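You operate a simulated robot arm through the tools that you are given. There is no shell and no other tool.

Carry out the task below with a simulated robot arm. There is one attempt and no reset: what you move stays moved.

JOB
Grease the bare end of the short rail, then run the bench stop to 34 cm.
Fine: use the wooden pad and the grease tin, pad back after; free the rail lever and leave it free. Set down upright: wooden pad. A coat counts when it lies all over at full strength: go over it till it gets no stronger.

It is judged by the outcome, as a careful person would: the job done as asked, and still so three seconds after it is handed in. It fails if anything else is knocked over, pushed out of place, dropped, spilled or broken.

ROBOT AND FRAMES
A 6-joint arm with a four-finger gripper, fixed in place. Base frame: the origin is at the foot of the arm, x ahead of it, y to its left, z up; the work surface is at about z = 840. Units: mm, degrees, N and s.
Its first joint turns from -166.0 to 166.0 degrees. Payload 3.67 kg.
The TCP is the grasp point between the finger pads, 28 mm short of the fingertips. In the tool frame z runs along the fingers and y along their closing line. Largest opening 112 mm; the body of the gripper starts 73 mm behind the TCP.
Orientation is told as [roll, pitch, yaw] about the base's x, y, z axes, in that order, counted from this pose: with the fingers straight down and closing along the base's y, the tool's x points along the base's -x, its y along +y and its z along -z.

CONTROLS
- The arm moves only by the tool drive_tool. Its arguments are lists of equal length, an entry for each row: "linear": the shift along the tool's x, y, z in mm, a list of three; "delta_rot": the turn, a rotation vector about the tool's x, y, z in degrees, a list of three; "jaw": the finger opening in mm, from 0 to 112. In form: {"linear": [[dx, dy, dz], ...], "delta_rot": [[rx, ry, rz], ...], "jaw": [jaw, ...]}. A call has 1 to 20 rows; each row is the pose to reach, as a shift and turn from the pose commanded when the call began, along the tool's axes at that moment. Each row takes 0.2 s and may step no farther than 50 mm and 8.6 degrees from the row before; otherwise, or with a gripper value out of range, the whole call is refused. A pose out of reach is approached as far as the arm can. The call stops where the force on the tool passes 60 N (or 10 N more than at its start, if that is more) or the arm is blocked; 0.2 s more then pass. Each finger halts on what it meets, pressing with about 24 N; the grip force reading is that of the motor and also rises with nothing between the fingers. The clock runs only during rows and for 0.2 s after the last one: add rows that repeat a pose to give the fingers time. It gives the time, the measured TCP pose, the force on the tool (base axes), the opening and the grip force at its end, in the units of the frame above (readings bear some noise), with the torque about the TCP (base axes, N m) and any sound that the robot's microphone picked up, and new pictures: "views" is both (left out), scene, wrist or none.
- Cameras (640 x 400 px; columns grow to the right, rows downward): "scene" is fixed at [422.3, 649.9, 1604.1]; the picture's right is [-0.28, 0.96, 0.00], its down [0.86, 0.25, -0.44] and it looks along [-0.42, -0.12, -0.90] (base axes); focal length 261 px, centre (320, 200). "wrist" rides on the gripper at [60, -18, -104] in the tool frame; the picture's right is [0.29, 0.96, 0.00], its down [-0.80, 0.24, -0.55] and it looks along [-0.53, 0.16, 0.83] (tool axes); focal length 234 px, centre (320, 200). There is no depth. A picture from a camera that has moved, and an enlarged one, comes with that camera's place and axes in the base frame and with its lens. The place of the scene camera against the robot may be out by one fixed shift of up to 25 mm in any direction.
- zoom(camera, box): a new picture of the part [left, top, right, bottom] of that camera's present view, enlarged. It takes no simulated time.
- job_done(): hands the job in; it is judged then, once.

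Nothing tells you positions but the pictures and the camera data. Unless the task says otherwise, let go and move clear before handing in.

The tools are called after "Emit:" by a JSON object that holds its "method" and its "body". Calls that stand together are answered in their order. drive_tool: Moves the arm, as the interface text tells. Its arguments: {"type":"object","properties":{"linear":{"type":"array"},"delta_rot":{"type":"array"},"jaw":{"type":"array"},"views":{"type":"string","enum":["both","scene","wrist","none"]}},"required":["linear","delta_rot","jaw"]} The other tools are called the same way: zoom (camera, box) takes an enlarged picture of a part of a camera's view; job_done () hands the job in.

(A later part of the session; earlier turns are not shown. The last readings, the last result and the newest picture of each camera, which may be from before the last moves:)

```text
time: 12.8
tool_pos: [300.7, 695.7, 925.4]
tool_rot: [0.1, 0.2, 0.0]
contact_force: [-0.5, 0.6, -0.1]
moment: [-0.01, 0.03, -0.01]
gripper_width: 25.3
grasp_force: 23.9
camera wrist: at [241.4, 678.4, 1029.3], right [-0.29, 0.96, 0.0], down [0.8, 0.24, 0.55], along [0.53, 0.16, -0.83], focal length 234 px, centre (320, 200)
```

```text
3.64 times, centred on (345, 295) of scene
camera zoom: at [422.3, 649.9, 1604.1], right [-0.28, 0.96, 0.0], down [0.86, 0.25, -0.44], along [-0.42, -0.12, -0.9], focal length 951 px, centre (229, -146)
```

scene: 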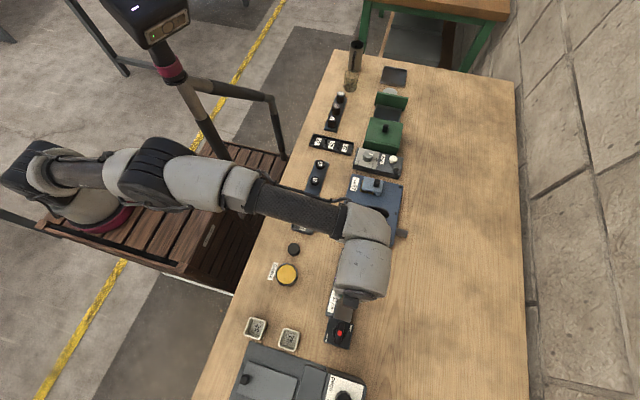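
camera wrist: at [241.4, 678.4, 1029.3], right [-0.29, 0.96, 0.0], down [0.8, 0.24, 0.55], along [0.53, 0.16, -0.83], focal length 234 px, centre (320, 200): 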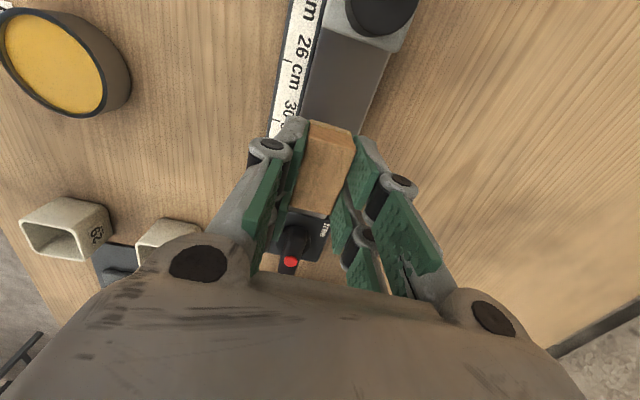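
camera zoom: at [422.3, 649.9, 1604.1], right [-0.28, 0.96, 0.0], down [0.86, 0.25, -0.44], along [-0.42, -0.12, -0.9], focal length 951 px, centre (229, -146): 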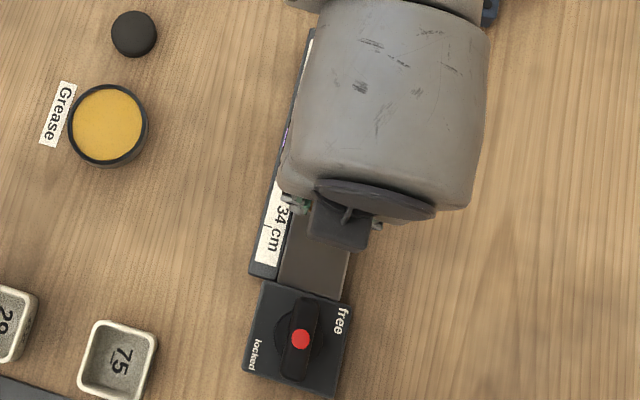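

Emit:
{"method": "drive_tool", "body": {"linear": [[0, -8.4, 8], [0, -8.4, 16], [0, -8.4, 20], [0, -8.4, 20]], "delta_rot": [[0, 0, 0], [0, 0, 0], [0, 0, 0], [0, 0, 0]], "jaw": [15, 15, 15, 15]}}

Emit:
{"method": "zoom", "body": {"camera": "wrist", "box": [230, 40, 410, 150]}}

Emit:
{"method": "zoom", "body": {"camera": "scene", "box": [300, 260, 370, 330]}}

```text
time: 13.8
tool_pos: [299.8, 687.6, 905.1]
tool_rot: [0.0, 0.0, 0.0]
contact_force: [-0.7, 0.2, -0.2]
moment: [0.0, -0.04, -0.01]
gripper_width: 25.1
grasp_force: 24.0
camera wrist: at [240.9, 670.1, 1009.5], right [-0.29, 0.96, 0.0], down [0.8, 0.24, 0.55], along [0.53, 0.16, -0.83], focal length 234 px, centre (320, 200)
```

scene: 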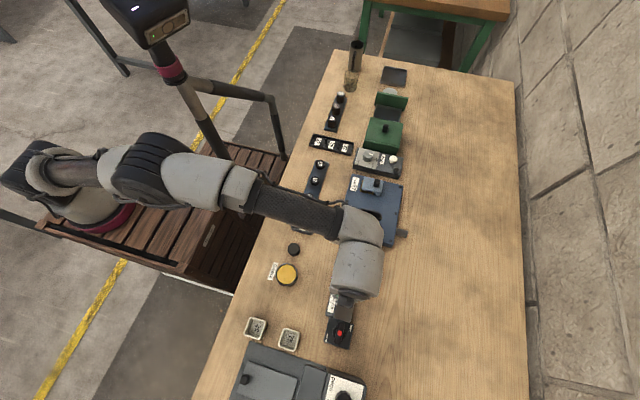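
wrist: 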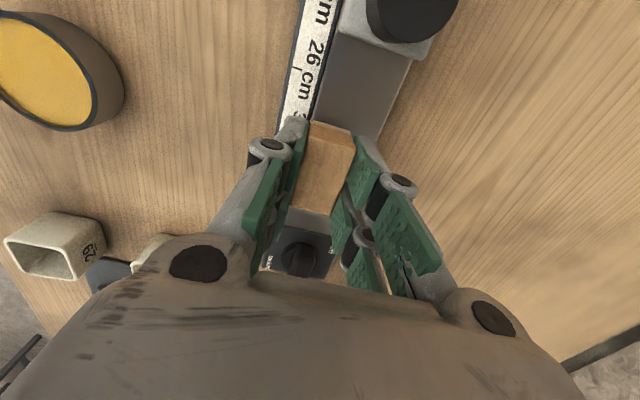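

```text
3.56 times, centred on (320, 95) of wrist
camera zoom: at [240.9, 670.1, 1009.5], right [-0.29, 0.96, 0.0], down [0.8, 0.24, 0.55], along [0.53, 0.16, -0.83], focal length 833 px, centre (320, 573)
```

zoom: 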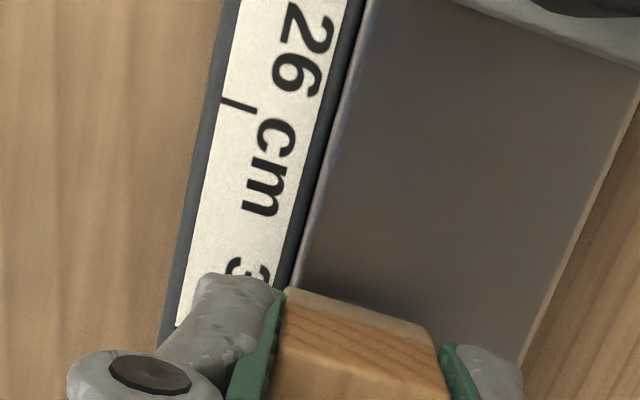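

```text
5.71 times, centred on (335, 295) of scene
camera zoom: at [422.3, 649.9, 1604.1], right [-0.28, 0.96, 0.0], down [0.86, 0.25, -0.44], along [-0.42, -0.12, -0.9], focal length 1494 px, centre (234, -343)
```

zoom: 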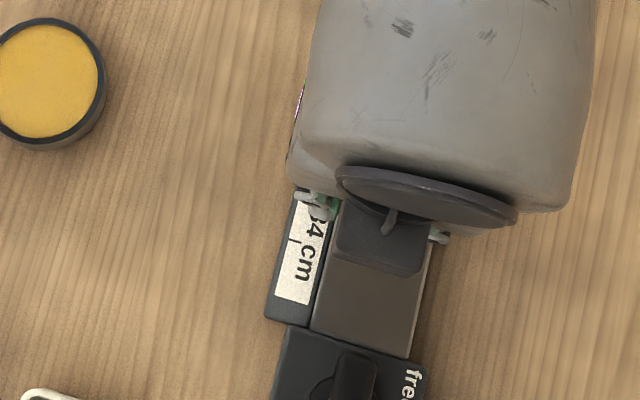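

Emit:
{"method": "drive_tool", "body": {"linear": [[0, 0, 1.5], [0, 0, 3], [0, 0, 3]], "delta_rot": [[0, 0, 0], [0, 0, 0], [0, 0, 0]], "jaw": [15, 15, 15], "views": "none"}}

```text
time: 14.6
tool_pos: [300.1, 688.3, 903.4]
tool_rot: [0.0, 0.1, 0.0]
contact_force: [-0.7, 0.0, -0.8]
moment: [0.0, 0.01, -0.02]
gripper_width: 25.4
grasp_force: 23.9
```

Emit:
{"method": "drive_tool", "body": {"linear": [[0, 0, 1], [0, 0, 1.5], [0, 0, 1.5]], "delta_rot": [[0, 0, 0], [0, 0, 0], [0, 0, 0]], "jaw": [15, 15, 15], "views": "none"}}

```text
time: 15.4
tool_pos: [300.2, 688.1, 900.6]
tool_rot: [0.0, 0.2, 0.0]
contact_force: [0.3, -0.8, -0.2]
moment: [-0.02, 0.01, -0.02]
gripper_width: 25.1
grasp_force: 24.1
```

Emit:
{"method": "drive_tool", "body": {"linear": [[0, 0, 0.7], [0, 0, 1.4], [0, 0, 1.4]], "delta_rot": [[0, 0, 0], [0, 0, 0], [0, 0, 0]], "jaw": [15, 15, 15], "views": "wrist"}}

Emit:
{"method": "zoom", "body": {"camera": "wrist", "box": [230, 40, 410, 150]}}

```text
time: 16.2
tool_pos: [299.3, 688.3, 900.6]
tool_rot: [0.1, 0.0, 0.0]
contact_force: [0.3, -0.1, -0.8]
moment: [0.02, 0.03, 0.0]
gripper_width: 25.5
grasp_force: 24.2
camera wrist: at [240.6, 670.1, 1003.3], right [-0.29, 0.96, 0.0], down [0.8, 0.24, 0.55], along [0.53, 0.16, -0.83], focal length 234 px, centre (320, 200)
```

wrist: 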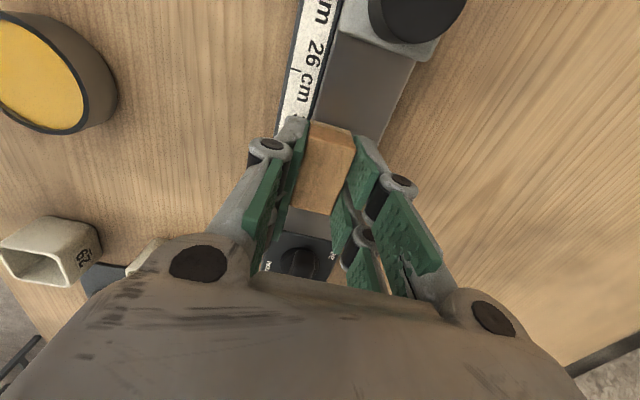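

```text
3.56 times, centred on (320, 95) of wrist
camera zoom: at [240.6, 670.1, 1003.3], right [-0.29, 0.96, 0.0], down [0.8, 0.24, 0.55], along [0.53, 0.16, -0.83], focal length 833 px, centre (320, 573)
```

zoom: 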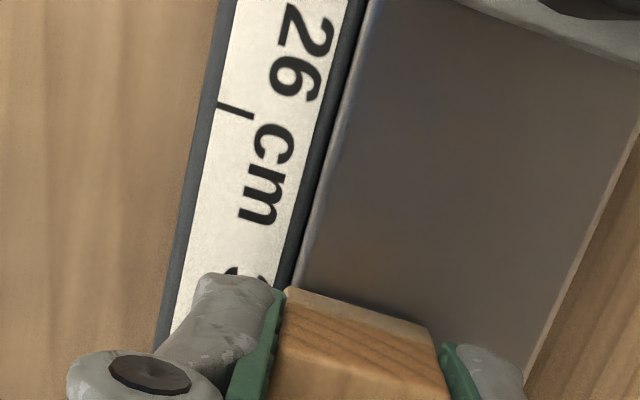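

Emit:
{"method": "drive_tool", "body": {"linear": [[0, 0, 0.7], [0, 0, 1.4], [0, 0, 1.4]], "delta_rot": [[0, 0, 0], [0, 0, 0], [0, 0, 0]], "jaw": [15, 15, 15], "views": "none"}}

```text
time: 17.0
tool_pos: [299.8, 688.4, 897.2]
tool_rot: [0.0, 0.1, 0.0]
contact_force: [-0.2, 0.1, -1.0]
moment: [-0.02, -0.03, 0.01]
gripper_width: 25.3
grasp_force: 23.7
```

Emit:
{"method": "drive_tool", "body": {"linear": [[0, 0, 0.7], [0, 0, 1.4], [0, 0, 1.4]], "delta_rot": [[0, 0, 0], [0, 0, 0], [0, 0, 0]], "jaw": [15, 15, 15], "views": "none"}}

```text
time: 17.8
tool_pos: [299.7, 688.1, 898.3]
tool_rot: [0.0, 0.0, 0.0]
contact_force: [1.0, -0.2, 2.5]
moment: [0.03, -0.01, -0.04]
gripper_width: 25.4
grasp_force: 24.3
```

Emit:
{"method": "drive_tool", "body": {"linear": [[0, 0, 0.4], [0, 0, 0.4]], "delta_rot": [[0, 0, 0], [0, 0, 0]], "jaw": [15, 15], "views": "none"}}

```text
time: 18.4
tool_pos: [298.7, 688.1, 896.6]
tool_rot: [0.0, 0.0, 0.0]
contact_force: [2.4, -2.3, 9.0]
moment: [-0.06, -0.05, -0.01]
gripper_width: 25.5
grasp_force: 24.2
```

Contact at about 9 N on the rail top (z≈857). First stroke along the left lane, towards the lever end.

Emit:
{"method": "drive_tool", "body": {"linear": [[-10, 0, 0], [-20, 0, 0], [-30, 0, 0], [-40, 0, 0], [-50, 0, 0], [-40, 0, 0], [-30, 0, 0], [-20, 0, 0], [-10, 0, 0], [0, 0, 0], [0, 0, 0]], "delta_rot": [[0, 0, 0], [0, 0, 0], [0, 0, 0], [0, 0, 0], [0, 0, 0], [0, 0, 0], [0, 0, 0], [0, 0, 0], [0, 0, 0], [0, 0, 0], [0, 0, 0]], "jaw": [15, 15, 15, 15, 15, 15, 15, 15, 15, 15, 15]}}

Emit:
{"method": "zoom", "body": {"camera": "scene", "box": [300, 260, 370, 350]}}

```text
time: 20.8
tool_pos: [298.3, 688.7, 896.7]
tool_rot: [0.1, 0.1, 0.0]
contact_force: [5.3, -0.3, 18.2]
moment: [0.0, -0.15, 0.01]
gripper_width: 25.2
grasp_force: 24.4
camera wrist: at [240.3, 669.6, 1000.6], right [-0.29, 0.96, 0.0], down [0.8, 0.24, 0.55], along [0.53, 0.16, -0.83], focal length 234 px, centre (320, 200)
```

scene: 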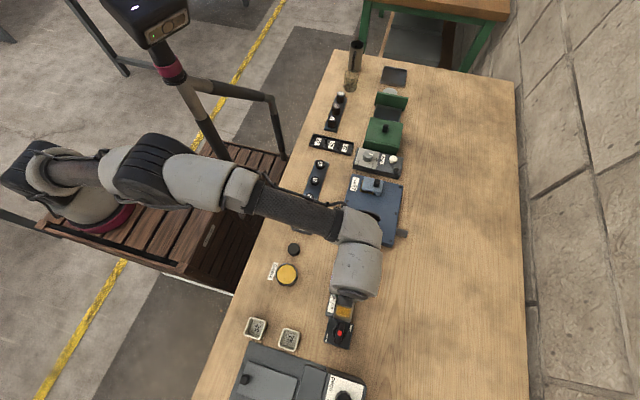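
wrist: 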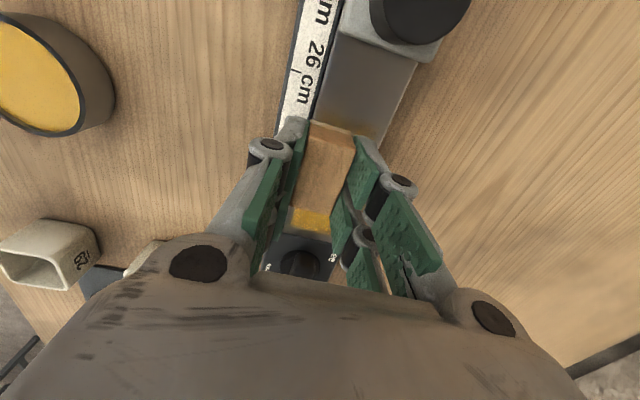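

```text
4.44 times, centred on (335, 305) of scene
camera zoom: at [422.3, 649.9, 1604.1], right [-0.28, 0.96, 0.0], down [0.86, 0.25, -0.44], along [-0.42, -0.12, -0.9], focal length 1162 px, centre (253, -267)
```

zoom: 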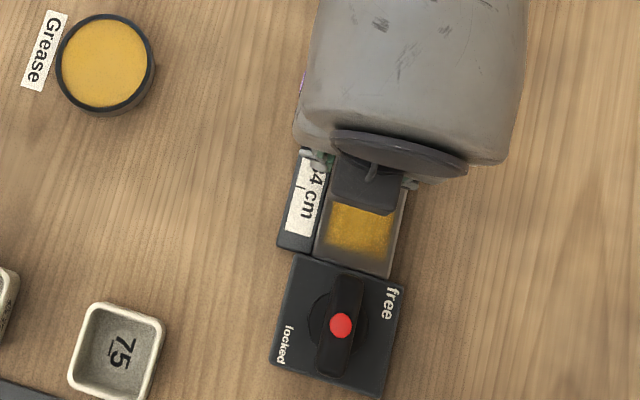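

A yellow coat is appearing on the far part of the rail. I'll lift and move aside to inspect it.

Emit:
{"method": "drive_tool", "body": {"linear": [[0, 0, -20], [0, 0, -50], [0, -45, -64], [0, -90, -64], [0, -135, -64], [0, -165, -64]], "delta_rot": [[0, 0, 0], [0, 0, 0], [0, 0, 0], [0, 0, 0], [0, 0, 0], [0, 0, 0]], "jaw": [15, 15, 15, 15, 15, 15]}}

Emit:
{"method": "zoom", "body": {"camera": "scene", "box": [310, 240, 380, 350]}}

Emit:
{"method": "zoom", "body": {"camera": "wrist", "box": [390, 0, 630, 280]}}

Emit:
{"method": "zoom", "body": {"camera": "wrist", "box": [250, 60, 400, 160]}}

```text
time: 22.2
tool_pos: [298.8, 522.9, 960.1]
tool_rot: [0.0, 0.1, -0.1]
contact_force: [0.5, 0.6, -0.6]
moment: [-0.02, 0.0, 0.03]
gripper_width: 25.1
grasp_force: 24.0
camera wrist: at [240.3, 504.3, 1063.4], right [-0.29, 0.96, 0.0], down [0.8, 0.24, 0.55], along [0.53, 0.16, -0.83], focal length 234 px, centre (320, 200)
```

scene: 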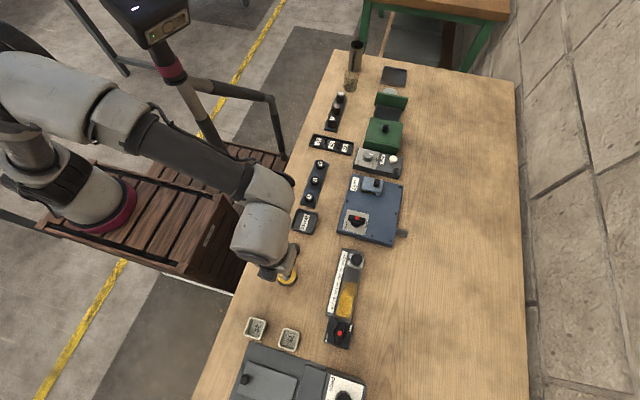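
wrist: 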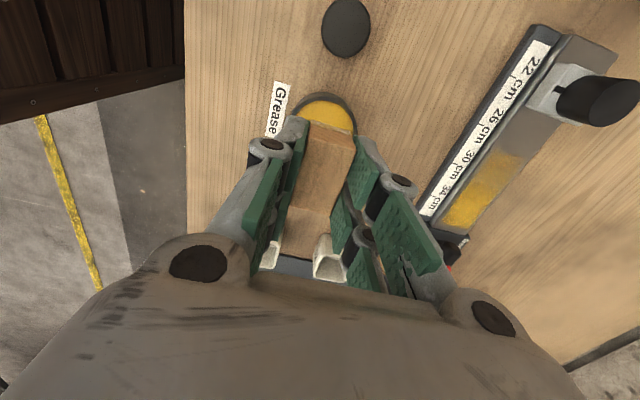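

```text
3.64 times, centred on (345, 295) of scene
camera zoom: at [422.3, 649.9, 1604.1], right [-0.28, 0.96, 0.0], down [0.86, 0.25, -0.44], along [-0.42, -0.12, -0.9], focal length 951 px, centre (229, -146)
```

zoom: 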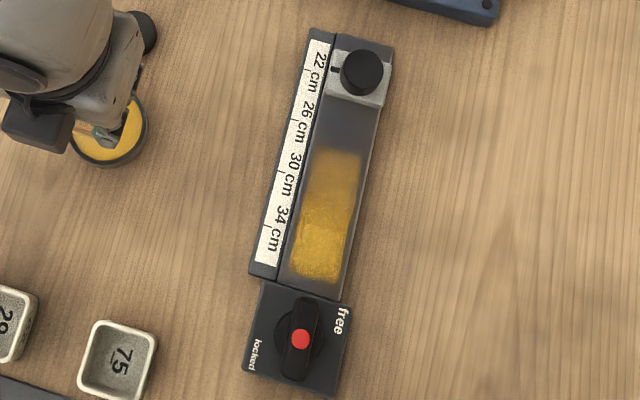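

```text
1.43 times, centred on (510, 140) of wrist
camera zoom: at [240.3, 504.3, 1063.4], right [-0.29, 0.96, 0.0], down [0.8, 0.24, 0.55], along [0.53, 0.16, -0.83], focal length 334 px, centre (49, 286)
```

zoom: 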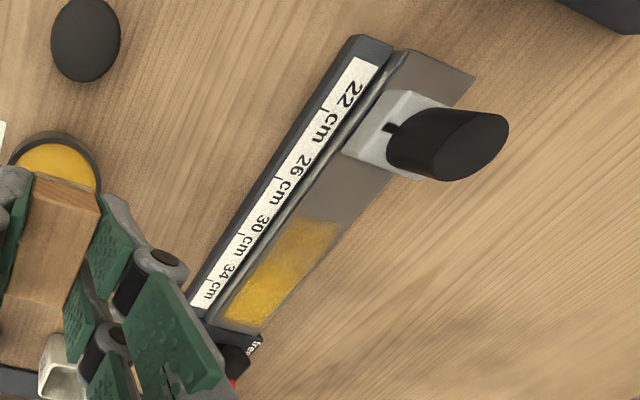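

```text
4.00 times, centred on (325, 110) of wrist
camera zoom: at [240.3, 504.3, 1063.4], right [-0.29, 0.96, 0.0], down [0.8, 0.24, 0.55], along [0.53, 0.16, -0.83], focal length 937 px, centre (300, 560)
```

zoom: 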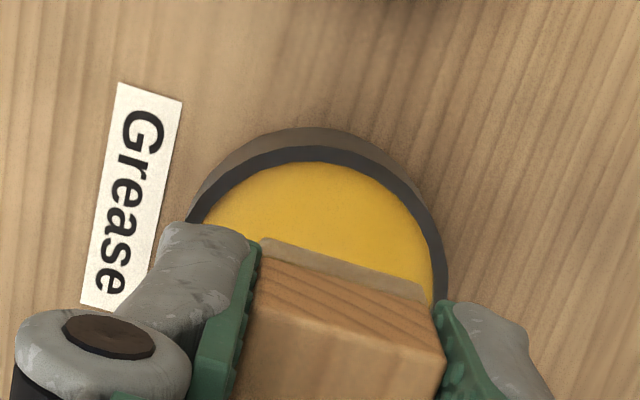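

Emit:
{"method": "zoom", "body": {"camera": "scene", "box": [325, 270, 365, 325]}}

Emit:
{"method": "zoom", "body": {"camera": "wrist", "box": [420, 120, 540, 240]}}

```text
7.27 times, centred on (345, 298) of scene
camera zoom: at [422.3, 649.9, 1604.1], right [-0.28, 0.96, 0.0], down [0.86, 0.25, -0.44], along [-0.42, -0.12, -0.9], focal length 1901 px, centre (138, -509)
```

zoom: 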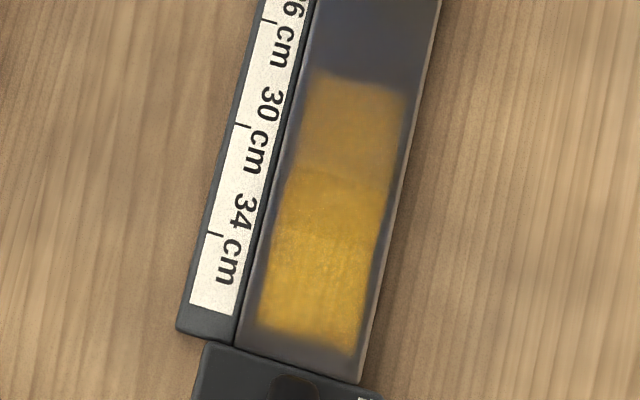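

```text
3.33 times, centred on (480, 180) of wrist
camera zoom: at [240.3, 504.3, 1063.4], right [-0.29, 0.96, 0.0], down [0.8, 0.24, 0.55], along [0.53, 0.16, -0.83], focal length 781 px, centre (-213, 267)
```

zoom: 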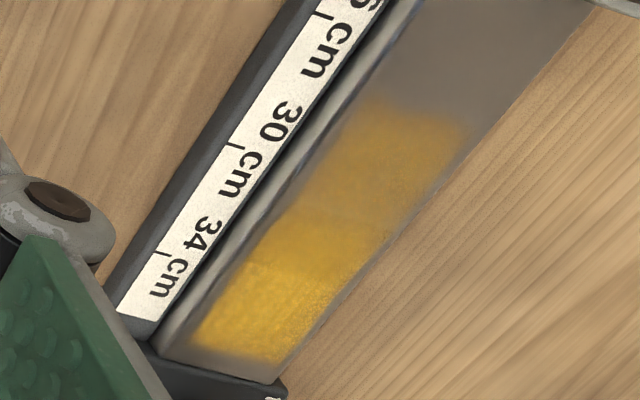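

The coat area is inset on the rail and still uneven. I'm directly above the tin, so I'll recharge the pad.

Emit:
{"method": "drive_tool", "body": {"linear": [[0, 0, 20], [0, 0, 40], [0, 0, 54], [0, 0, 57], [0, 0, 59], [0, 0, 59], [0, 0, 59]], "delta_rot": [[0, 0, 0], [0, 0, 0], [0, 0, 0], [0, 0, 0], [0, 0, 0], [0, 0, 0], [0, 0, 0]], "jaw": [15, 15, 15, 15, 15, 15, 15], "views": "wrist"}}

```text
time: 23.8
tool_pos: [300.2, 523.0, 902.1]
tool_rot: [0.0, 0.1, 0.0]
contact_force: [-1.4, 0.0, -1.0]
moment: [-0.03, 0.01, 0.04]
gripper_width: 25.4
grasp_force: 24.0
camera wrist: at [240.7, 505.0, 1005.0], right [-0.29, 0.96, 0.0], down [0.8, 0.24, 0.55], along [0.53, 0.16, -0.83], focal length 234 px, centre (320, 200)
```

wrist: 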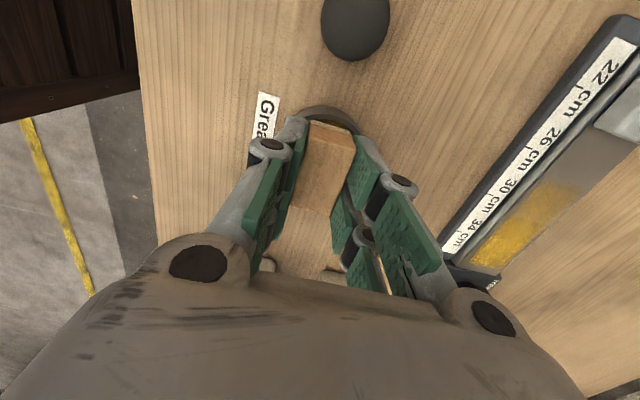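

Emit:
{"method": "drive_tool", "body": {"linear": [[0, 0, 0.6], [0, 0, 0.6], [0, 0, 0.6]], "delta_rot": [[0, 0, 0], [0, 0, 0], [0, 0, 0]], "jaw": [15, 15, 15], "views": "none"}}

```text
time: 24.6
tool_pos: [299.1, 522.1, 900.7]
tool_rot: [0.0, 0.1, 0.0]
contact_force: [-0.1, -0.5, 0.6]
moment: [-0.01, -0.02, 0.02]
gripper_width: 25.2
grasp_force: 23.8
```

Emit:
{"method": "drive_tool", "body": {"linear": [[0, 0, 0.5], [0, 0, 0.5], [0, 0, 0.5]], "delta_rot": [[0, 0, 0], [0, 0, 0], [0, 0, 0]], "jaw": [15, 15, 15], "views": "none"}}

```text
time: 25.4
tool_pos: [300.2, 523.5, 901.2]
tool_rot: [0.1, 0.0, 0.0]
contact_force: [-1.0, -2.3, 12.3]
moment: [-0.07, 0.03, -0.01]
gripper_width: 25.3
grasp_force: 23.8
```

Emit:
{"method": "drive_tool", "body": {"linear": [[0, 0, -15], [0, 0, -30], [0, 45, -30], [0, 90, -30], [0, 135, -30], [0, 180, -30], [0, 187, -30], [0, 187, -10], [0, 187, 2], [0, 187, 3.2], [0, 187, 3.2]], "delta_rot": [[0, 0, 0], [0, 0, 0], [0, 0, 0], [0, 0, 0], [0, 0, 0], [0, 0, 0], [0, 0, 0], [0, 0, 0], [0, 0, 0], [0, 0, 0], [0, 0, 0]], "jaw": [15, 15, 15, 15, 15, 15, 15, 15, 15, 15, 15], "views": "wrist"}}

Emit:
{"method": "zoom", "body": {"camera": "wrist", "box": [230, 40, 410, 150]}}

```text
time: 27.8
tool_pos: [299.7, 709.5, 896.7]
tool_rot: [-0.1, 0.1, 0.0]
contact_force: [0.2, 0.0, -0.1]
moment: [-0.01, 0.02, 0.0]
gripper_width: 25.3
grasp_force: 23.7
camera wrist: at [240.7, 691.5, 1000.7], right [-0.29, 0.96, 0.0], down [0.8, 0.24, 0.55], along [0.53, 0.16, -0.83], focal length 234 px, centre (320, 200)
```

wrist: 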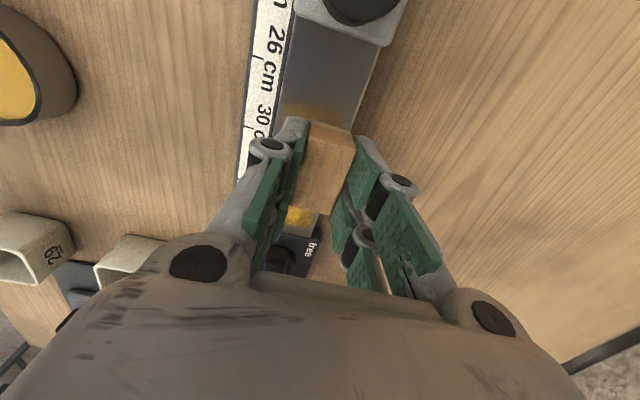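

```text
3.56 times, centred on (320, 95) of wrist
camera zoom: at [240.7, 691.5, 1000.7], right [-0.29, 0.96, 0.0], down [0.8, 0.24, 0.55], along [0.53, 0.16, -0.83], focal length 833 px, centre (320, 573)
```

zoom: 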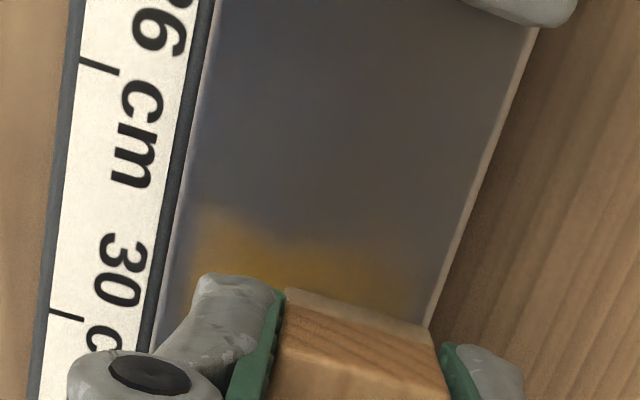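

Emit:
{"method": "drive_tool", "body": {"linear": [[0, 0, 0.4], [0, 0, 0.8], [0, 0, 0.8]], "delta_rot": [[0, 0, 0], [0, 0, 0], [0, 0, 0]], "jaw": [15, 15, 15], "views": "none"}}

```text
time: 28.6
tool_pos: [299.2, 709.6, 895.8]
tool_rot: [0.1, 0.0, 0.0]
contact_force: [0.8, -1.8, 5.7]
moment: [-0.03, 0.01, 0.01]
gripper_width: 25.6
grasp_force: 23.4
```

Emit:
{"method": "drive_tool", "body": {"linear": [[0, 0, 0.2], [-10, 0, 0.2], [-20, 0, 0.2], [-30, 0, 0.2], [-40, 0, 0.2], [-50, 0, 0.2], [-40, 0, 0.2], [-30, 0, 0.2], [-20, 0, 0.2], [-10, 0, 0.2], [0, 0, 0.2], [10, 0, 0.2], [20, 0, 0.2], [30, 0, 0.2], [38, 0, 0.2], [43, 0, 0.2], [30, 0, 0.2], [15, 0, 0.2], [0, 0, 0.2], [0, 0, 0.2]], "delta_rot": [[0, 0, 0], [0, 0, 0], [0, 0, 0], [0, 0, 0], [0, 0, 0], [0, 0, 0], [0, 0, 0], [0, 0, 0], [0, 0, 0], [0, 0, 0], [0, 0, 0], [0, 0, 0], [0, 0, 0], [0, 0, 0], [0, 0, 0], [0, 0, 0], [0, 0, 0], [0, 0, 0], [0, 0, 0], [0, 0, 0]], "jaw": [15, 15, 15, 15, 15, 15, 15, 15, 15, 15, 15, 15, 15, 15, 15, 15, 15, 15, 15, 15]}}

Emit:
{"method": "zoom", "body": {"camera": "wrist", "box": [230, 0, 410, 150]}}

Emit:
{"method": "zoom", "body": {"camera": "scene", "box": [310, 260, 380, 350]}}

```text
time: 32.8
tool_pos: [297.9, 711.2, 896.4]
tool_rot: [0.0, 0.1, 0.0]
contact_force: [-3.4, 0.8, 8.1]
moment: [0.01, 0.16, -0.01]
gripper_width: 25.6
grasp_force: 23.8
camera wrist: at [239.8, 691.8, 1000.3], right [-0.29, 0.96, 0.0], down [0.8, 0.24, 0.55], along [0.53, 0.16, -0.83], focal length 234 px, centre (320, 200)
```

scene: 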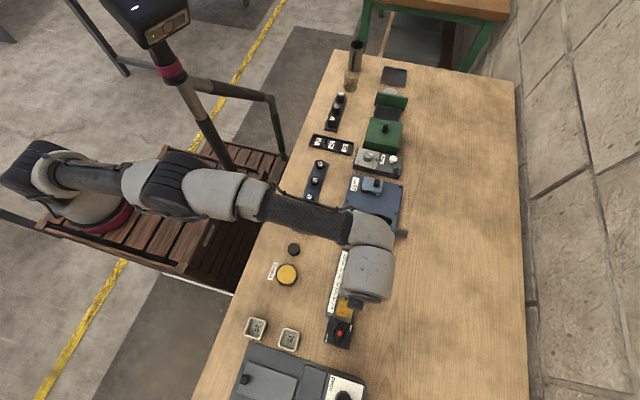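
wrist: 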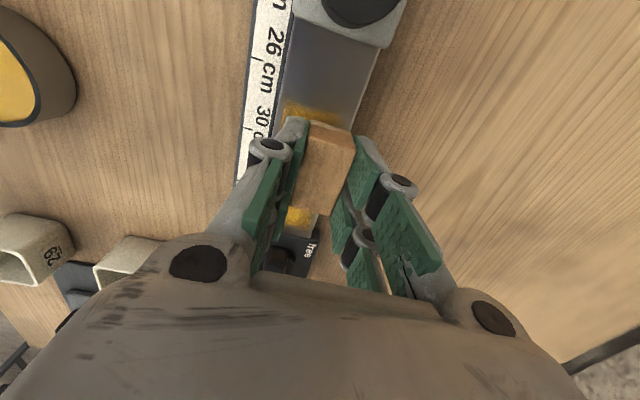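

```text
2.67 times, centred on (320, 75) of wrist
camera zoom: at [239.8, 691.8, 1000.3], right [-0.29, 0.96, 0.0], down [0.8, 0.24, 0.55], along [0.53, 0.16, -0.83], focal length 624 px, centre (320, 533)
```

zoom: 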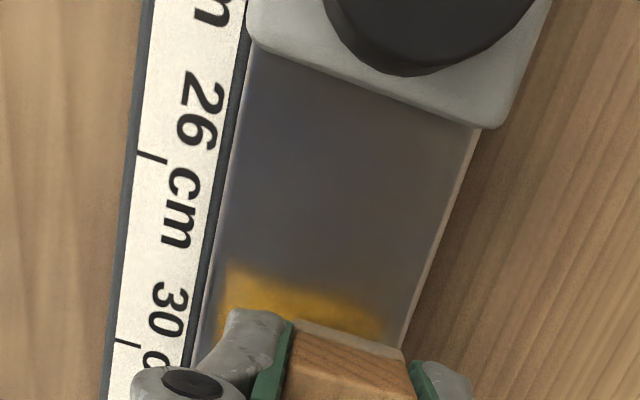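

```text
4.44 times, centred on (345, 305) of scene
camera zoom: at [422.3, 649.9, 1604.1], right [-0.28, 0.96, 0.0], down [0.86, 0.25, -0.44], along [-0.42, -0.12, -0.9], focal length 1162 px, centre (209, -267)
```

zoom: 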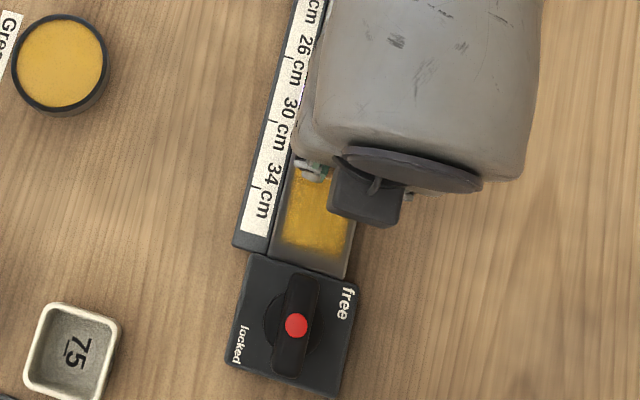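

The coat area is bounded to roughly x 270–362, y 683–717. I'll continue with more passes over three lanes.

Emit:
{"method": "drive_tool", "body": {"linear": [[10, -3, 0], [0, -3, 0], [-12, -3, 0], [-24, -3, 0], [-36, -3, 0], [-47, -3, 0], [-47, -11, 0], [-36, -11, 0], [-24, -11, 0], [-12, -11, 0], [0, -11, 0], [12, -11, 0], [12, -19, 0], [0, -19, 0], [-12, -19, 0], [-24, -19, 0], [-36, -19, 0], [-47, -19, 0], [-30, -19, 0], [-15, -19, 0]], "delta_rot": [[0, 0, 0], [0, 0, 0], [0, 0, 0], [0, 0, 0], [0, 0, 0], [0, 0, 0], [0, 0, 0], [0, 0, 0], [0, 0, 0], [0, 0, 0], [0, 0, 0], [0, 0, 0], [0, 0, 0], [0, 0, 0], [0, 0, 0], [0, 0, 0], [0, 0, 0], [0, 0, 0], [0, 0, 0], [0, 0, 0]], "jaw": [15, 15, 15, 15, 15, 15, 15, 15, 15, 15, 15, 15, 15, 15, 15, 15, 15, 15, 15, 15], "views": "none"}}

```text
time: 37.0
tool_pos: [314.3, 691.8, 896.8]
tool_rot: [0.1, 0.2, 0.0]
contact_force: [4.8, 0.4, 14.5]
moment: [-0.03, -0.13, 0.01]
gripper_width: 25.2
grasp_force: 23.9
```

Emit:
{"method": "drive_tool", "body": {"linear": [[0, 0, -20], [0, 0, -50], [5, -45, -64], [10, -90, -64], [15, -135, -64], [15, -168, -64]], "delta_rot": [[0, 0, 0], [0, 0, 0], [0, 0, 0], [0, 0, 0], [0, 0, 0], [0, 0, 0]], "jaw": [15, 15, 15, 15, 15, 15], "views": "wrist"}}

Emit:
{"method": "zoom", "body": {"camera": "scene", "box": [325, 270, 365, 325]}}

Emit:
{"method": "zoom", "body": {"camera": "wrist", "box": [420, 120, 540, 240]}}

Emit:
{"method": "zoom", "body": {"camera": "wrist", "box": [250, 60, 400, 160]}}

```text
time: 38.4
tool_pos: [300.1, 523.3, 959.3]
tool_rot: [0.0, 0.2, 0.0]
contact_force: [-0.5, 1.1, -0.5]
moment: [-0.01, 0.0, 0.05]
gripper_width: 25.3
grasp_force: 23.8
camera wrist: at [240.5, 505.2, 1063.4], right [-0.29, 0.96, 0.0], down [0.8, 0.24, 0.55], along [0.53, 0.16, -0.83], focal length 234 px, centre (320, 200)
```

wrist: 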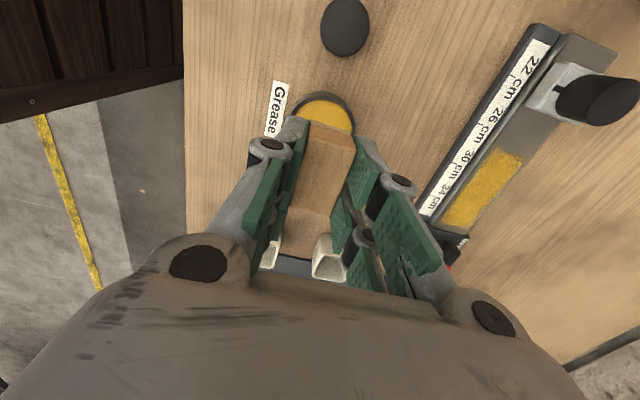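

```text
7.27 times, centred on (345, 298) of scene
camera zoom: at [422.3, 649.9, 1604.1], right [-0.28, 0.96, 0.0], down [0.86, 0.25, -0.44], along [-0.42, -0.12, -0.9], focal length 1901 px, centre (138, -509)
```

zoom: 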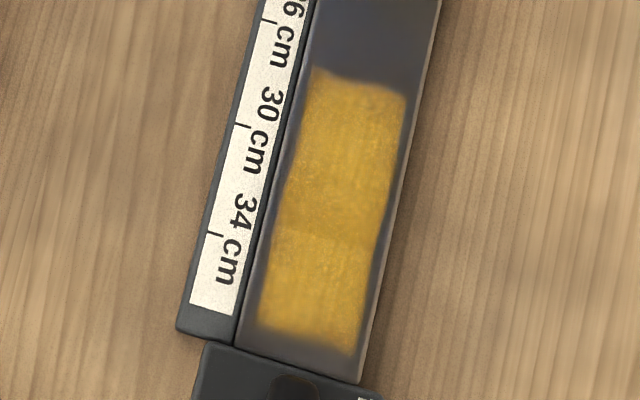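

```text
3.33 times, centred on (480, 180) of wrist
camera zoom: at [240.5, 505.2, 1063.4], right [-0.29, 0.96, 0.0], down [0.8, 0.24, 0.55], along [0.53, 0.16, -0.83], focal length 781 px, centre (-213, 267)
```

zoom: 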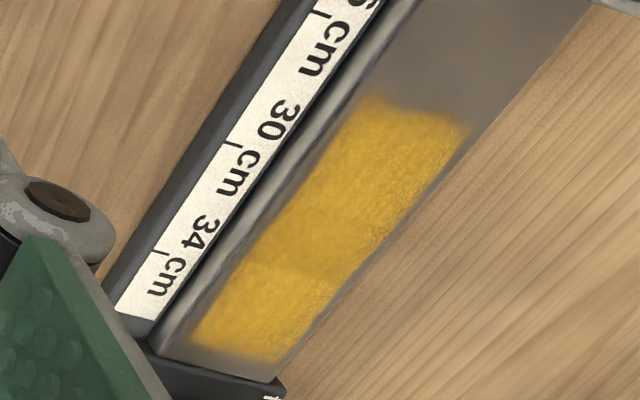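

```text
4.00 times, centred on (325, 110) of wrist
camera zoom: at [240.5, 505.2, 1063.4], right [-0.29, 0.96, 0.0], down [0.8, 0.24, 0.55], along [0.53, 0.16, -0.83], focal length 937 px, centre (300, 560)
```

zoom: 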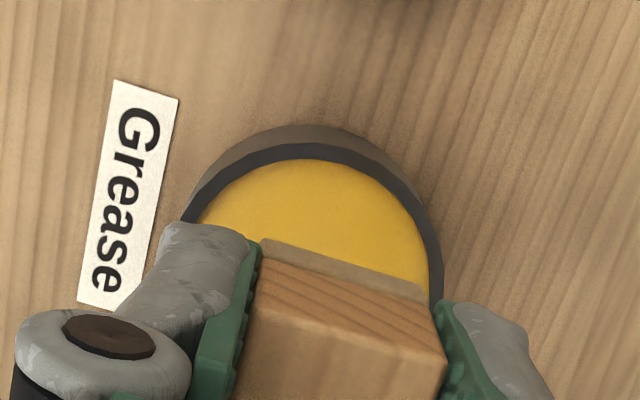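

The coat is getting stronger, but a faint band remains. I'll recharge and do more passes.

Emit:
{"method": "drive_tool", "body": {"linear": [[0, 0, 20], [0, 0, 40], [0, 0, 54], [0, 0, 58], [0, 0, 59.6], [0, 0, 59.6], [0, 0, 59.6]], "delta_rot": [[0, 0, 0], [0, 0, 0], [0, 0, 0], [0, 0, 0], [0, 0, 0], [0, 0, 0], [0, 0, 0]], "jaw": [15, 15, 15, 15, 15, 15, 15], "views": "none"}}

```text
time: 40.0
tool_pos: [299.8, 523.4, 900.7]
tool_rot: [0.0, 0.1, 0.0]
contact_force: [0.4, -0.6, -0.7]
moment: [0.01, 0.01, -0.02]
gripper_width: 25.1
grasp_force: 23.6
```

Emit:
{"method": "drive_tool", "body": {"linear": [[0, 0, 0.4], [0, 0, 0.8], [0, 0, 0.8]], "delta_rot": [[0, 0, 0], [0, 0, 0], [0, 0, 0]], "jaw": [15, 15, 15], "views": "none"}}

```text
time: 40.8
tool_pos: [298.4, 523.3, 900.2]
tool_rot: [0.1, 0.0, 0.0]
contact_force: [1.5, -0.2, 8.0]
moment: [0.0, -0.1, 0.02]
gripper_width: 25.3
grasp_force: 24.0
```

Emit:
{"method": "drive_tool", "body": {"linear": [[0, 0, -15], [0, 0, -30], [3, 45, -30], [6, 90, -30], [10, 135, -30], [10, 180, -30], [10, 184, -30], [10, 184, -10], [10, 184, 2], [10, 184, 4], [10, 184, 4]], "delta_rot": [[0, 0, 0], [0, 0, 0], [0, 0, 0], [0, 0, 0], [0, 0, 0], [0, 0, 0], [0, 0, 0], [0, 0, 0], [0, 0, 0], [0, 0, 0], [0, 0, 0]], "jaw": [15, 15, 15, 15, 15, 15, 15, 15, 15, 15, 15], "views": "none"}}

```text
time: 43.2
tool_pos: [288.7, 706.6, 896.3]
tool_rot: [0.0, -0.1, 0.0]
contact_force: [-0.6, -1.3, 6.4]
moment: [-0.06, 0.02, -0.04]
gripper_width: 25.2
grasp_force: 23.8
```

Emit:
{"method": "drive_tool", "body": {"linear": [[5, 0, 0.2], [-7, 0, 0.2], [-20, 0, 0.2], [-33, 0, 0.2], [-46, 0, 0.2], [-58, 0, 0.2], [-58, -8, 0.2], [-46, -8, 0.2], [-33, -8, 0.2], [-20, -8, 0.2], [-7, -8, 0.2], [5, -8, 0.2], [5, -16, 0.2], [-7, -16, 0.2], [-20, -16, 0.2], [-33, -16, 0.2], [-46, -16, 0.2], [-58, -16, 0.2], [-58, -8, 0.2], [-58, -8, 0.2]], "delta_rot": [[0, 0, 0], [0, 0, 0], [0, 0, 0], [0, 0, 0], [0, 0, 0], [0, 0, 0], [0, 0, 0], [0, 0, 0], [0, 0, 0], [0, 0, 0], [0, 0, 0], [0, 0, 0], [0, 0, 0], [0, 0, 0], [0, 0, 0], [0, 0, 0], [0, 0, 0], [0, 0, 0], [0, 0, 0], [0, 0, 0]], "jaw": [15, 15, 15, 15, 15, 15, 15, 15, 15, 15, 15, 15, 15, 15, 15, 15, 15, 15, 15, 15], "views": "none"}}

Emit:
{"method": "drive_tool", "body": {"linear": [[12, 0, 0], [25, 0, 0], [38, 0, 0], [51, 0, 0], [63, 0, 0], [63, 8, 0], [51, 8, 0], [38, 8, 0], [25, 8, 0], [12, 8, 0], [0, 8, 0], [0, 0, 0], [0, -8, 0], [12, -8, 0], [25, -8, 0], [38, -8, 0], [51, -8, 0], [63, -8, 0], [63, 0, 0], [45, 0, 0]], "delta_rot": [[0, 0, 0], [0, 0, 0], [0, 0, 0], [0, 0, 0], [0, 0, 0], [0, 0, 0], [0, 0, 0], [0, 0, 0], [0, 0, 0], [0, 0, 0], [0, 0, 0], [0, 0, 0], [0, 0, 0], [0, 0, 0], [0, 0, 0], [0, 0, 0], [0, 0, 0], [0, 0, 0], [0, 0, 0], [0, 0, 0]], "jaw": [15, 15, 15, 15, 15, 15, 15, 15, 15, 15, 15, 15, 15, 15, 15, 15, 15, 15, 15, 15], "views": "none"}}

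```text
time: 47.4
tool_pos: [348.2, 699.4, 894.6]
tool_rot: [0.0, 0.0, -0.1]
contact_force: [2.9, -7.3, 19.4]
moment: [-0.22, -0.09, 0.01]
gripper_width: 25.2
grasp_force: 23.8
```

```text
time: 51.6
tool_pos: [301.6, 700.3, 896.2]
tool_rot: [-0.1, 0.1, 0.0]
contact_force: [0.3, 0.6, 1.2]
moment: [0.01, -0.01, -0.03]
gripper_width: 25.3
grasp_force: 23.5
```

Emit:
{"method": "drive_tool", "body": {"linear": [[0, 0, -20], [0, 0, -50], [1, -45, -64], [2, -90, -64], [3, -135, -64], [3, -176, -64]], "delta_rot": [[0, 0, 0], [0, 0, 0], [0, 0, 0], [0, 0, 0], [0, 0, 0], [0, 0, 0]], "jaw": [15, 15, 15, 15, 15, 15], "views": "wrist"}}

Emit:
{"method": "zoom", "body": {"camera": "scene", "box": [325, 270, 365, 325]}}

Emit:
{"method": "zoom", "body": {"camera": "wrist", "box": [420, 120, 540, 240]}}

Emit:
{"method": "zoom", "body": {"camera": "wrist", "box": [250, 60, 400, 160]}}

```text
time: 53.0
tool_pos: [300.0, 522.2, 959.1]
tool_rot: [-0.1, 0.1, 0.0]
contact_force: [-0.7, 0.8, -0.9]
moment: [-0.06, -0.01, -0.04]
gripper_width: 25.4
grasp_force: 23.6
camera wrist: at [240.6, 504.6, 1063.6], right [-0.29, 0.96, 0.0], down [0.8, 0.24, 0.55], along [0.53, 0.16, -0.83], focal length 234 px, centre (320, 200)
```

wrist: 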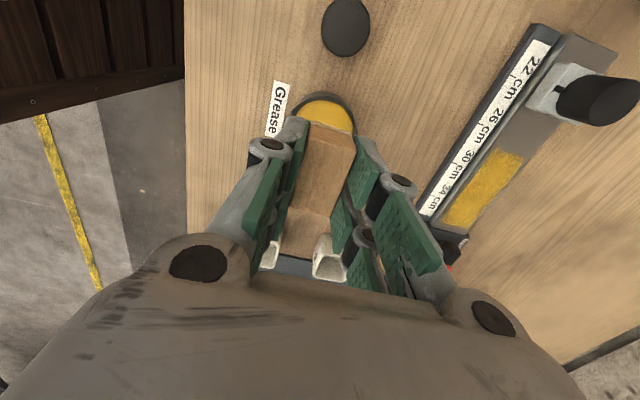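

```text
7.27 times, centred on (345, 298) of scene
camera zoom: at [422.3, 649.9, 1604.1], right [-0.28, 0.96, 0.0], down [0.86, 0.25, -0.44], along [-0.42, -0.12, -0.9], focal length 1901 px, centre (138, -509)
```

zoom: 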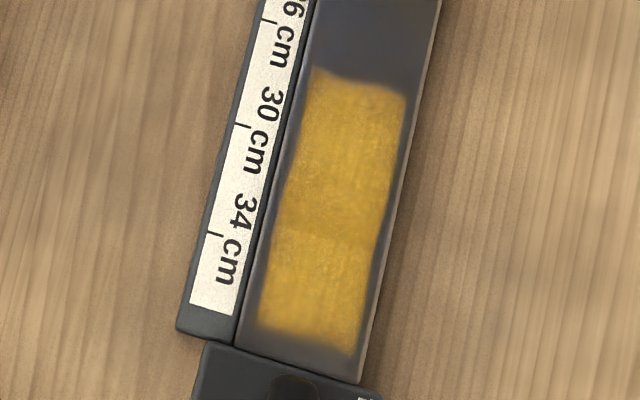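

```text
3.33 times, centred on (480, 180) of wrist
camera zoom: at [240.6, 504.6, 1063.6], right [-0.29, 0.96, 0.0], down [0.8, 0.24, 0.55], along [0.53, 0.16, -0.83], focal length 781 px, centre (-213, 267)
```

zoom: 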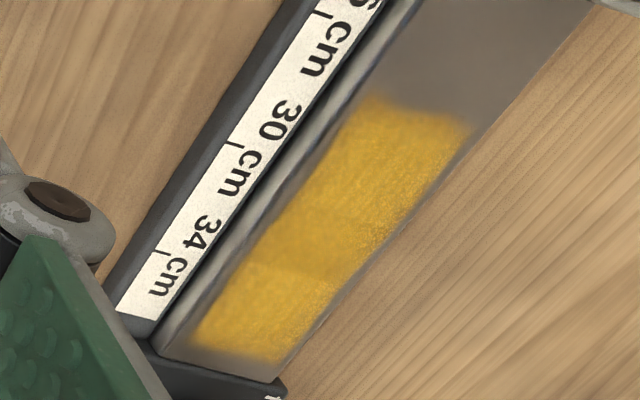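

```text
4.00 times, centred on (325, 110) of wrist
camera zoom: at [240.6, 504.6, 1063.6], right [-0.29, 0.96, 0.0], down [0.8, 0.24, 0.55], along [0.53, 0.16, -0.83], focal length 937 px, centre (300, 560)
```

zoom: 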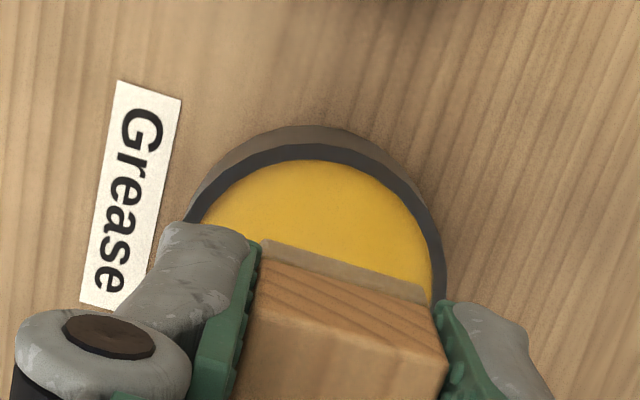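

Emit:
{"method": "drive_tool", "body": {"linear": [[0, 0, 20], [0, 0, 40], [0, 0, 54], [0, 0, 58], [0, 0, 59.8], [0, 0, 59.8], [0, 0, 59.8]], "delta_rot": [[0, 0, 0], [0, 0, 0], [0, 0, 0], [0, 0, 0], [0, 0, 0], [0, 0, 0], [0, 0, 0]], "jaw": [15, 15, 15, 15, 15, 15, 15], "views": "none"}}

```text
time: 54.6
tool_pos: [299.1, 523.8, 899.5]
tool_rot: [0.1, 0.2, 0.0]
contact_force: [0.1, -0.3, -0.3]
moment: [0.0, 0.0, 0.0]
gripper_width: 25.4
grasp_force: 24.3
```

Emit:
{"method": "drive_tool", "body": {"linear": [[0, 0, 0.5], [0, 0, 0.8], [0, 0, 0.8]], "delta_rot": [[0, 0, 0], [0, 0, 0], [0, 0, 0]], "jaw": [15, 15, 15], "views": "none"}}

```text
time: 55.4
tool_pos: [300.0, 523.4, 900.0]
tool_rot: [0.0, 0.0, 0.0]
contact_force: [1.1, -2.7, 5.7]
moment: [-0.05, -0.06, 0.01]
gripper_width: 25.2
grasp_force: 24.0
```

Emit:
{"method": "drive_tool", "body": {"linear": [[0, 0, -15], [0, 0, -30], [-5, 45, -30], [-10, 90, -30], [-16, 135, -30], [-16, 176, -30], [-16, 176, -10], [-16, 176, 2], [-16, 176, 4], [-16, 176, 4.3], [-16, 176, 4.3]], "delta_rot": [[0, 0, 0], [0, 0, 0], [0, 0, 0], [0, 0, 0], [0, 0, 0], [0, 0, 0], [0, 0, 0], [0, 0, 0], [0, 0, 0], [0, 0, 0], [0, 0, 0]], "jaw": [15, 15, 15, 15, 15, 15, 15, 15, 15, 15, 15], "views": "none"}}

```text
time: 57.8
tool_pos: [315.5, 698.1, 896.1]
tool_rot: [0.2, 0.0, 0.1]
contact_force: [-1.5, -1.8, 9.1]
moment: [-0.07, 0.06, 0.01]
gripper_width: 25.4
grasp_force: 24.2
```

Emit:
{"method": "drive_tool", "body": {"linear": [[8, 0, 0], [16, 0, 0], [24, 0, 0], [32, 0, 0], [36, 0, 0], [36, 8, 0], [28, 8, 0], [20, 8, 0], [12, 8, 0], [4, 8, 0], [4, -8, 0], [12, -8, 0], [20, -8, 0], [28, -8, 0], [36, -8, 0], [36, 0, 0], [30, 0, 0]], "delta_rot": [[0, 0, 0], [0, 0, 0], [0, 0, 0], [0, 0, 0], [0, 0, 0], [0, 0, 0], [0, 0, 0], [0, 0, 0], [0, 0, 0], [0, 0, 0], [0, 0, 0], [0, 0, 0], [0, 0, 0], [0, 0, 0], [0, 0, 0], [0, 0, 0], [0, 0, 0]], "jaw": [15, 15, 15, 15, 15, 15, 15, 15, 15, 15, 15, 15, 15, 15, 15, 15, 15], "views": "none"}}

```text
time: 61.4
tool_pos: [284.4, 700.3, 896.0]
tool_rot: [0.1, 0.1, 0.1]
contact_force: [-7.5, 0.1, 18.3]
moment: [0.01, 0.23, 0.01]
gripper_width: 25.3
grasp_force: 23.9
```

Emit:
{"method": "drive_tool", "body": {"linear": [[-8, 0, 0], [-16, 0, 0], [-24, 0, 0], [-32, 0, 0], [-40, 0, 0], [-48, 0, 0], [-56, 0, 0], [-62, 0, 0], [-62, 8, 0], [-54, 8, 0], [-46, 8, 0], [-38, 8, 0], [-30, 8, 0], [-30, -8, 0], [-38, -8, 0], [-46, -8, 0], [-54, -8, 0], [-62, -8, 0], [-50, -4, 0], [-40, 0, 0]], "delta_rot": [[0, 0, 0], [0, 0, 0], [0, 0, 0], [0, 0, 0], [0, 0, 0], [0, 0, 0], [0, 0, 0], [0, 0, 0], [0, 0, 0], [0, 0, 0], [0, 0, 0], [0, 0, 0], [0, 0, 0], [0, 0, 0], [0, 0, 0], [0, 0, 0], [0, 0, 0], [0, 0, 0], [0, 0, 0], [0, 0, 0]], "jaw": [15, 15, 15, 15, 15, 15, 15, 15, 15, 15, 15, 15, 15, 15, 15, 15, 15, 15, 15, 15], "views": "none"}}

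Emit:
{"method": "drive_tool", "body": {"linear": [[0, 0, -20], [0, 0, -50], [10, -45, -64], [20, -90, -64], [26, -135, -64], [26, -176, -64]], "delta_rot": [[0, 0, 0], [0, 0, 0], [0, 0, 0], [0, 0, 0], [0, 0, 0], [0, 0, 0]], "jaw": [15, 15, 15, 15, 15, 15], "views": "wrist"}}

Emit:
{"method": "zoom", "body": {"camera": "scene", "box": [325, 270, 365, 325]}}

Emit:
{"method": "zoom", "body": {"camera": "wrist", "box": [420, 120, 540, 240]}}

Emit:
{"method": "zoom", "body": {"camera": "wrist", "box": [250, 60, 400, 160]}}

```text
time: 65.6
tool_pos: [326.1, 699.2, 895.0]
tool_rot: [0.0, 0.0, -0.2]
contact_force: [5.5, -0.5, 11.6]
moment: [0.01, -0.15, -0.03]
gripper_width: 25.3
grasp_force: 24.4
```

```text
time: 67.0
tool_pos: [299.6, 523.6, 959.1]
tool_rot: [-0.1, 0.0, 0.0]
contact_force: [-1.0, 0.3, -1.1]
moment: [0.0, -0.03, 0.0]
gripper_width: 25.3
grasp_force: 24.4
camera wrist: at [240.7, 505.0, 1061.6], right [-0.29, 0.96, 0.0], down [0.8, 0.24, 0.55], along [0.53, 0.16, -0.83], focal length 234 px, centre (320, 200)
```

wrist: 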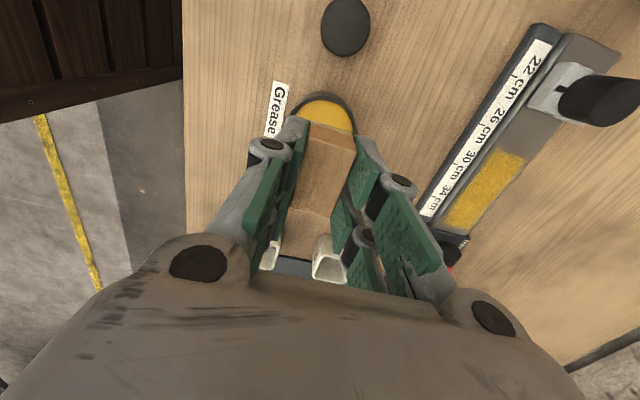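

```text
7.27 times, centred on (345, 298) of scene
camera zoom: at [422.3, 649.9, 1604.1], right [-0.28, 0.96, 0.0], down [0.86, 0.25, -0.44], along [-0.42, -0.12, -0.9], focal length 1901 px, centre (138, -509)
```

zoom: 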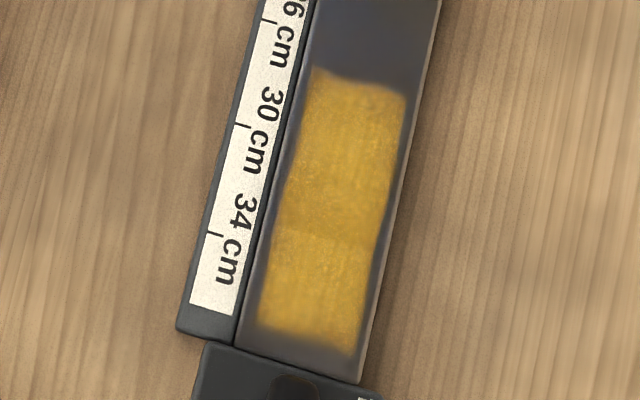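

```text
3.33 times, centred on (480, 180) of wrist
camera zoom: at [240.7, 505.0, 1061.6], right [-0.29, 0.96, 0.0], down [0.8, 0.24, 0.55], along [0.53, 0.16, -0.83], focal length 781 px, centre (-213, 267)
```

zoom: 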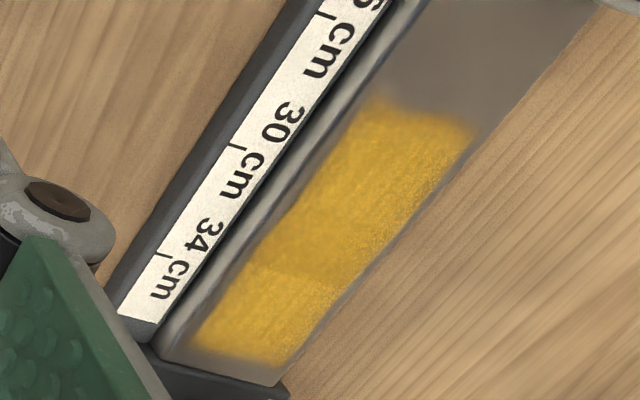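

```text
4.00 times, centred on (325, 110) of wrist
camera zoom: at [240.7, 505.0, 1061.6], right [-0.29, 0.96, 0.0], down [0.8, 0.24, 0.55], along [0.53, 0.16, -0.83], focal length 937 px, centre (300, 560)
```

zoom: 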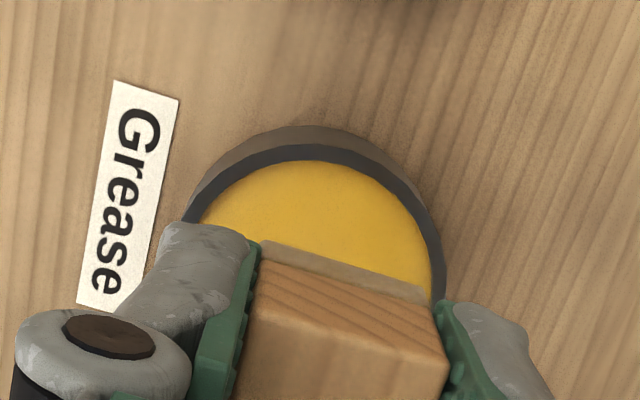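

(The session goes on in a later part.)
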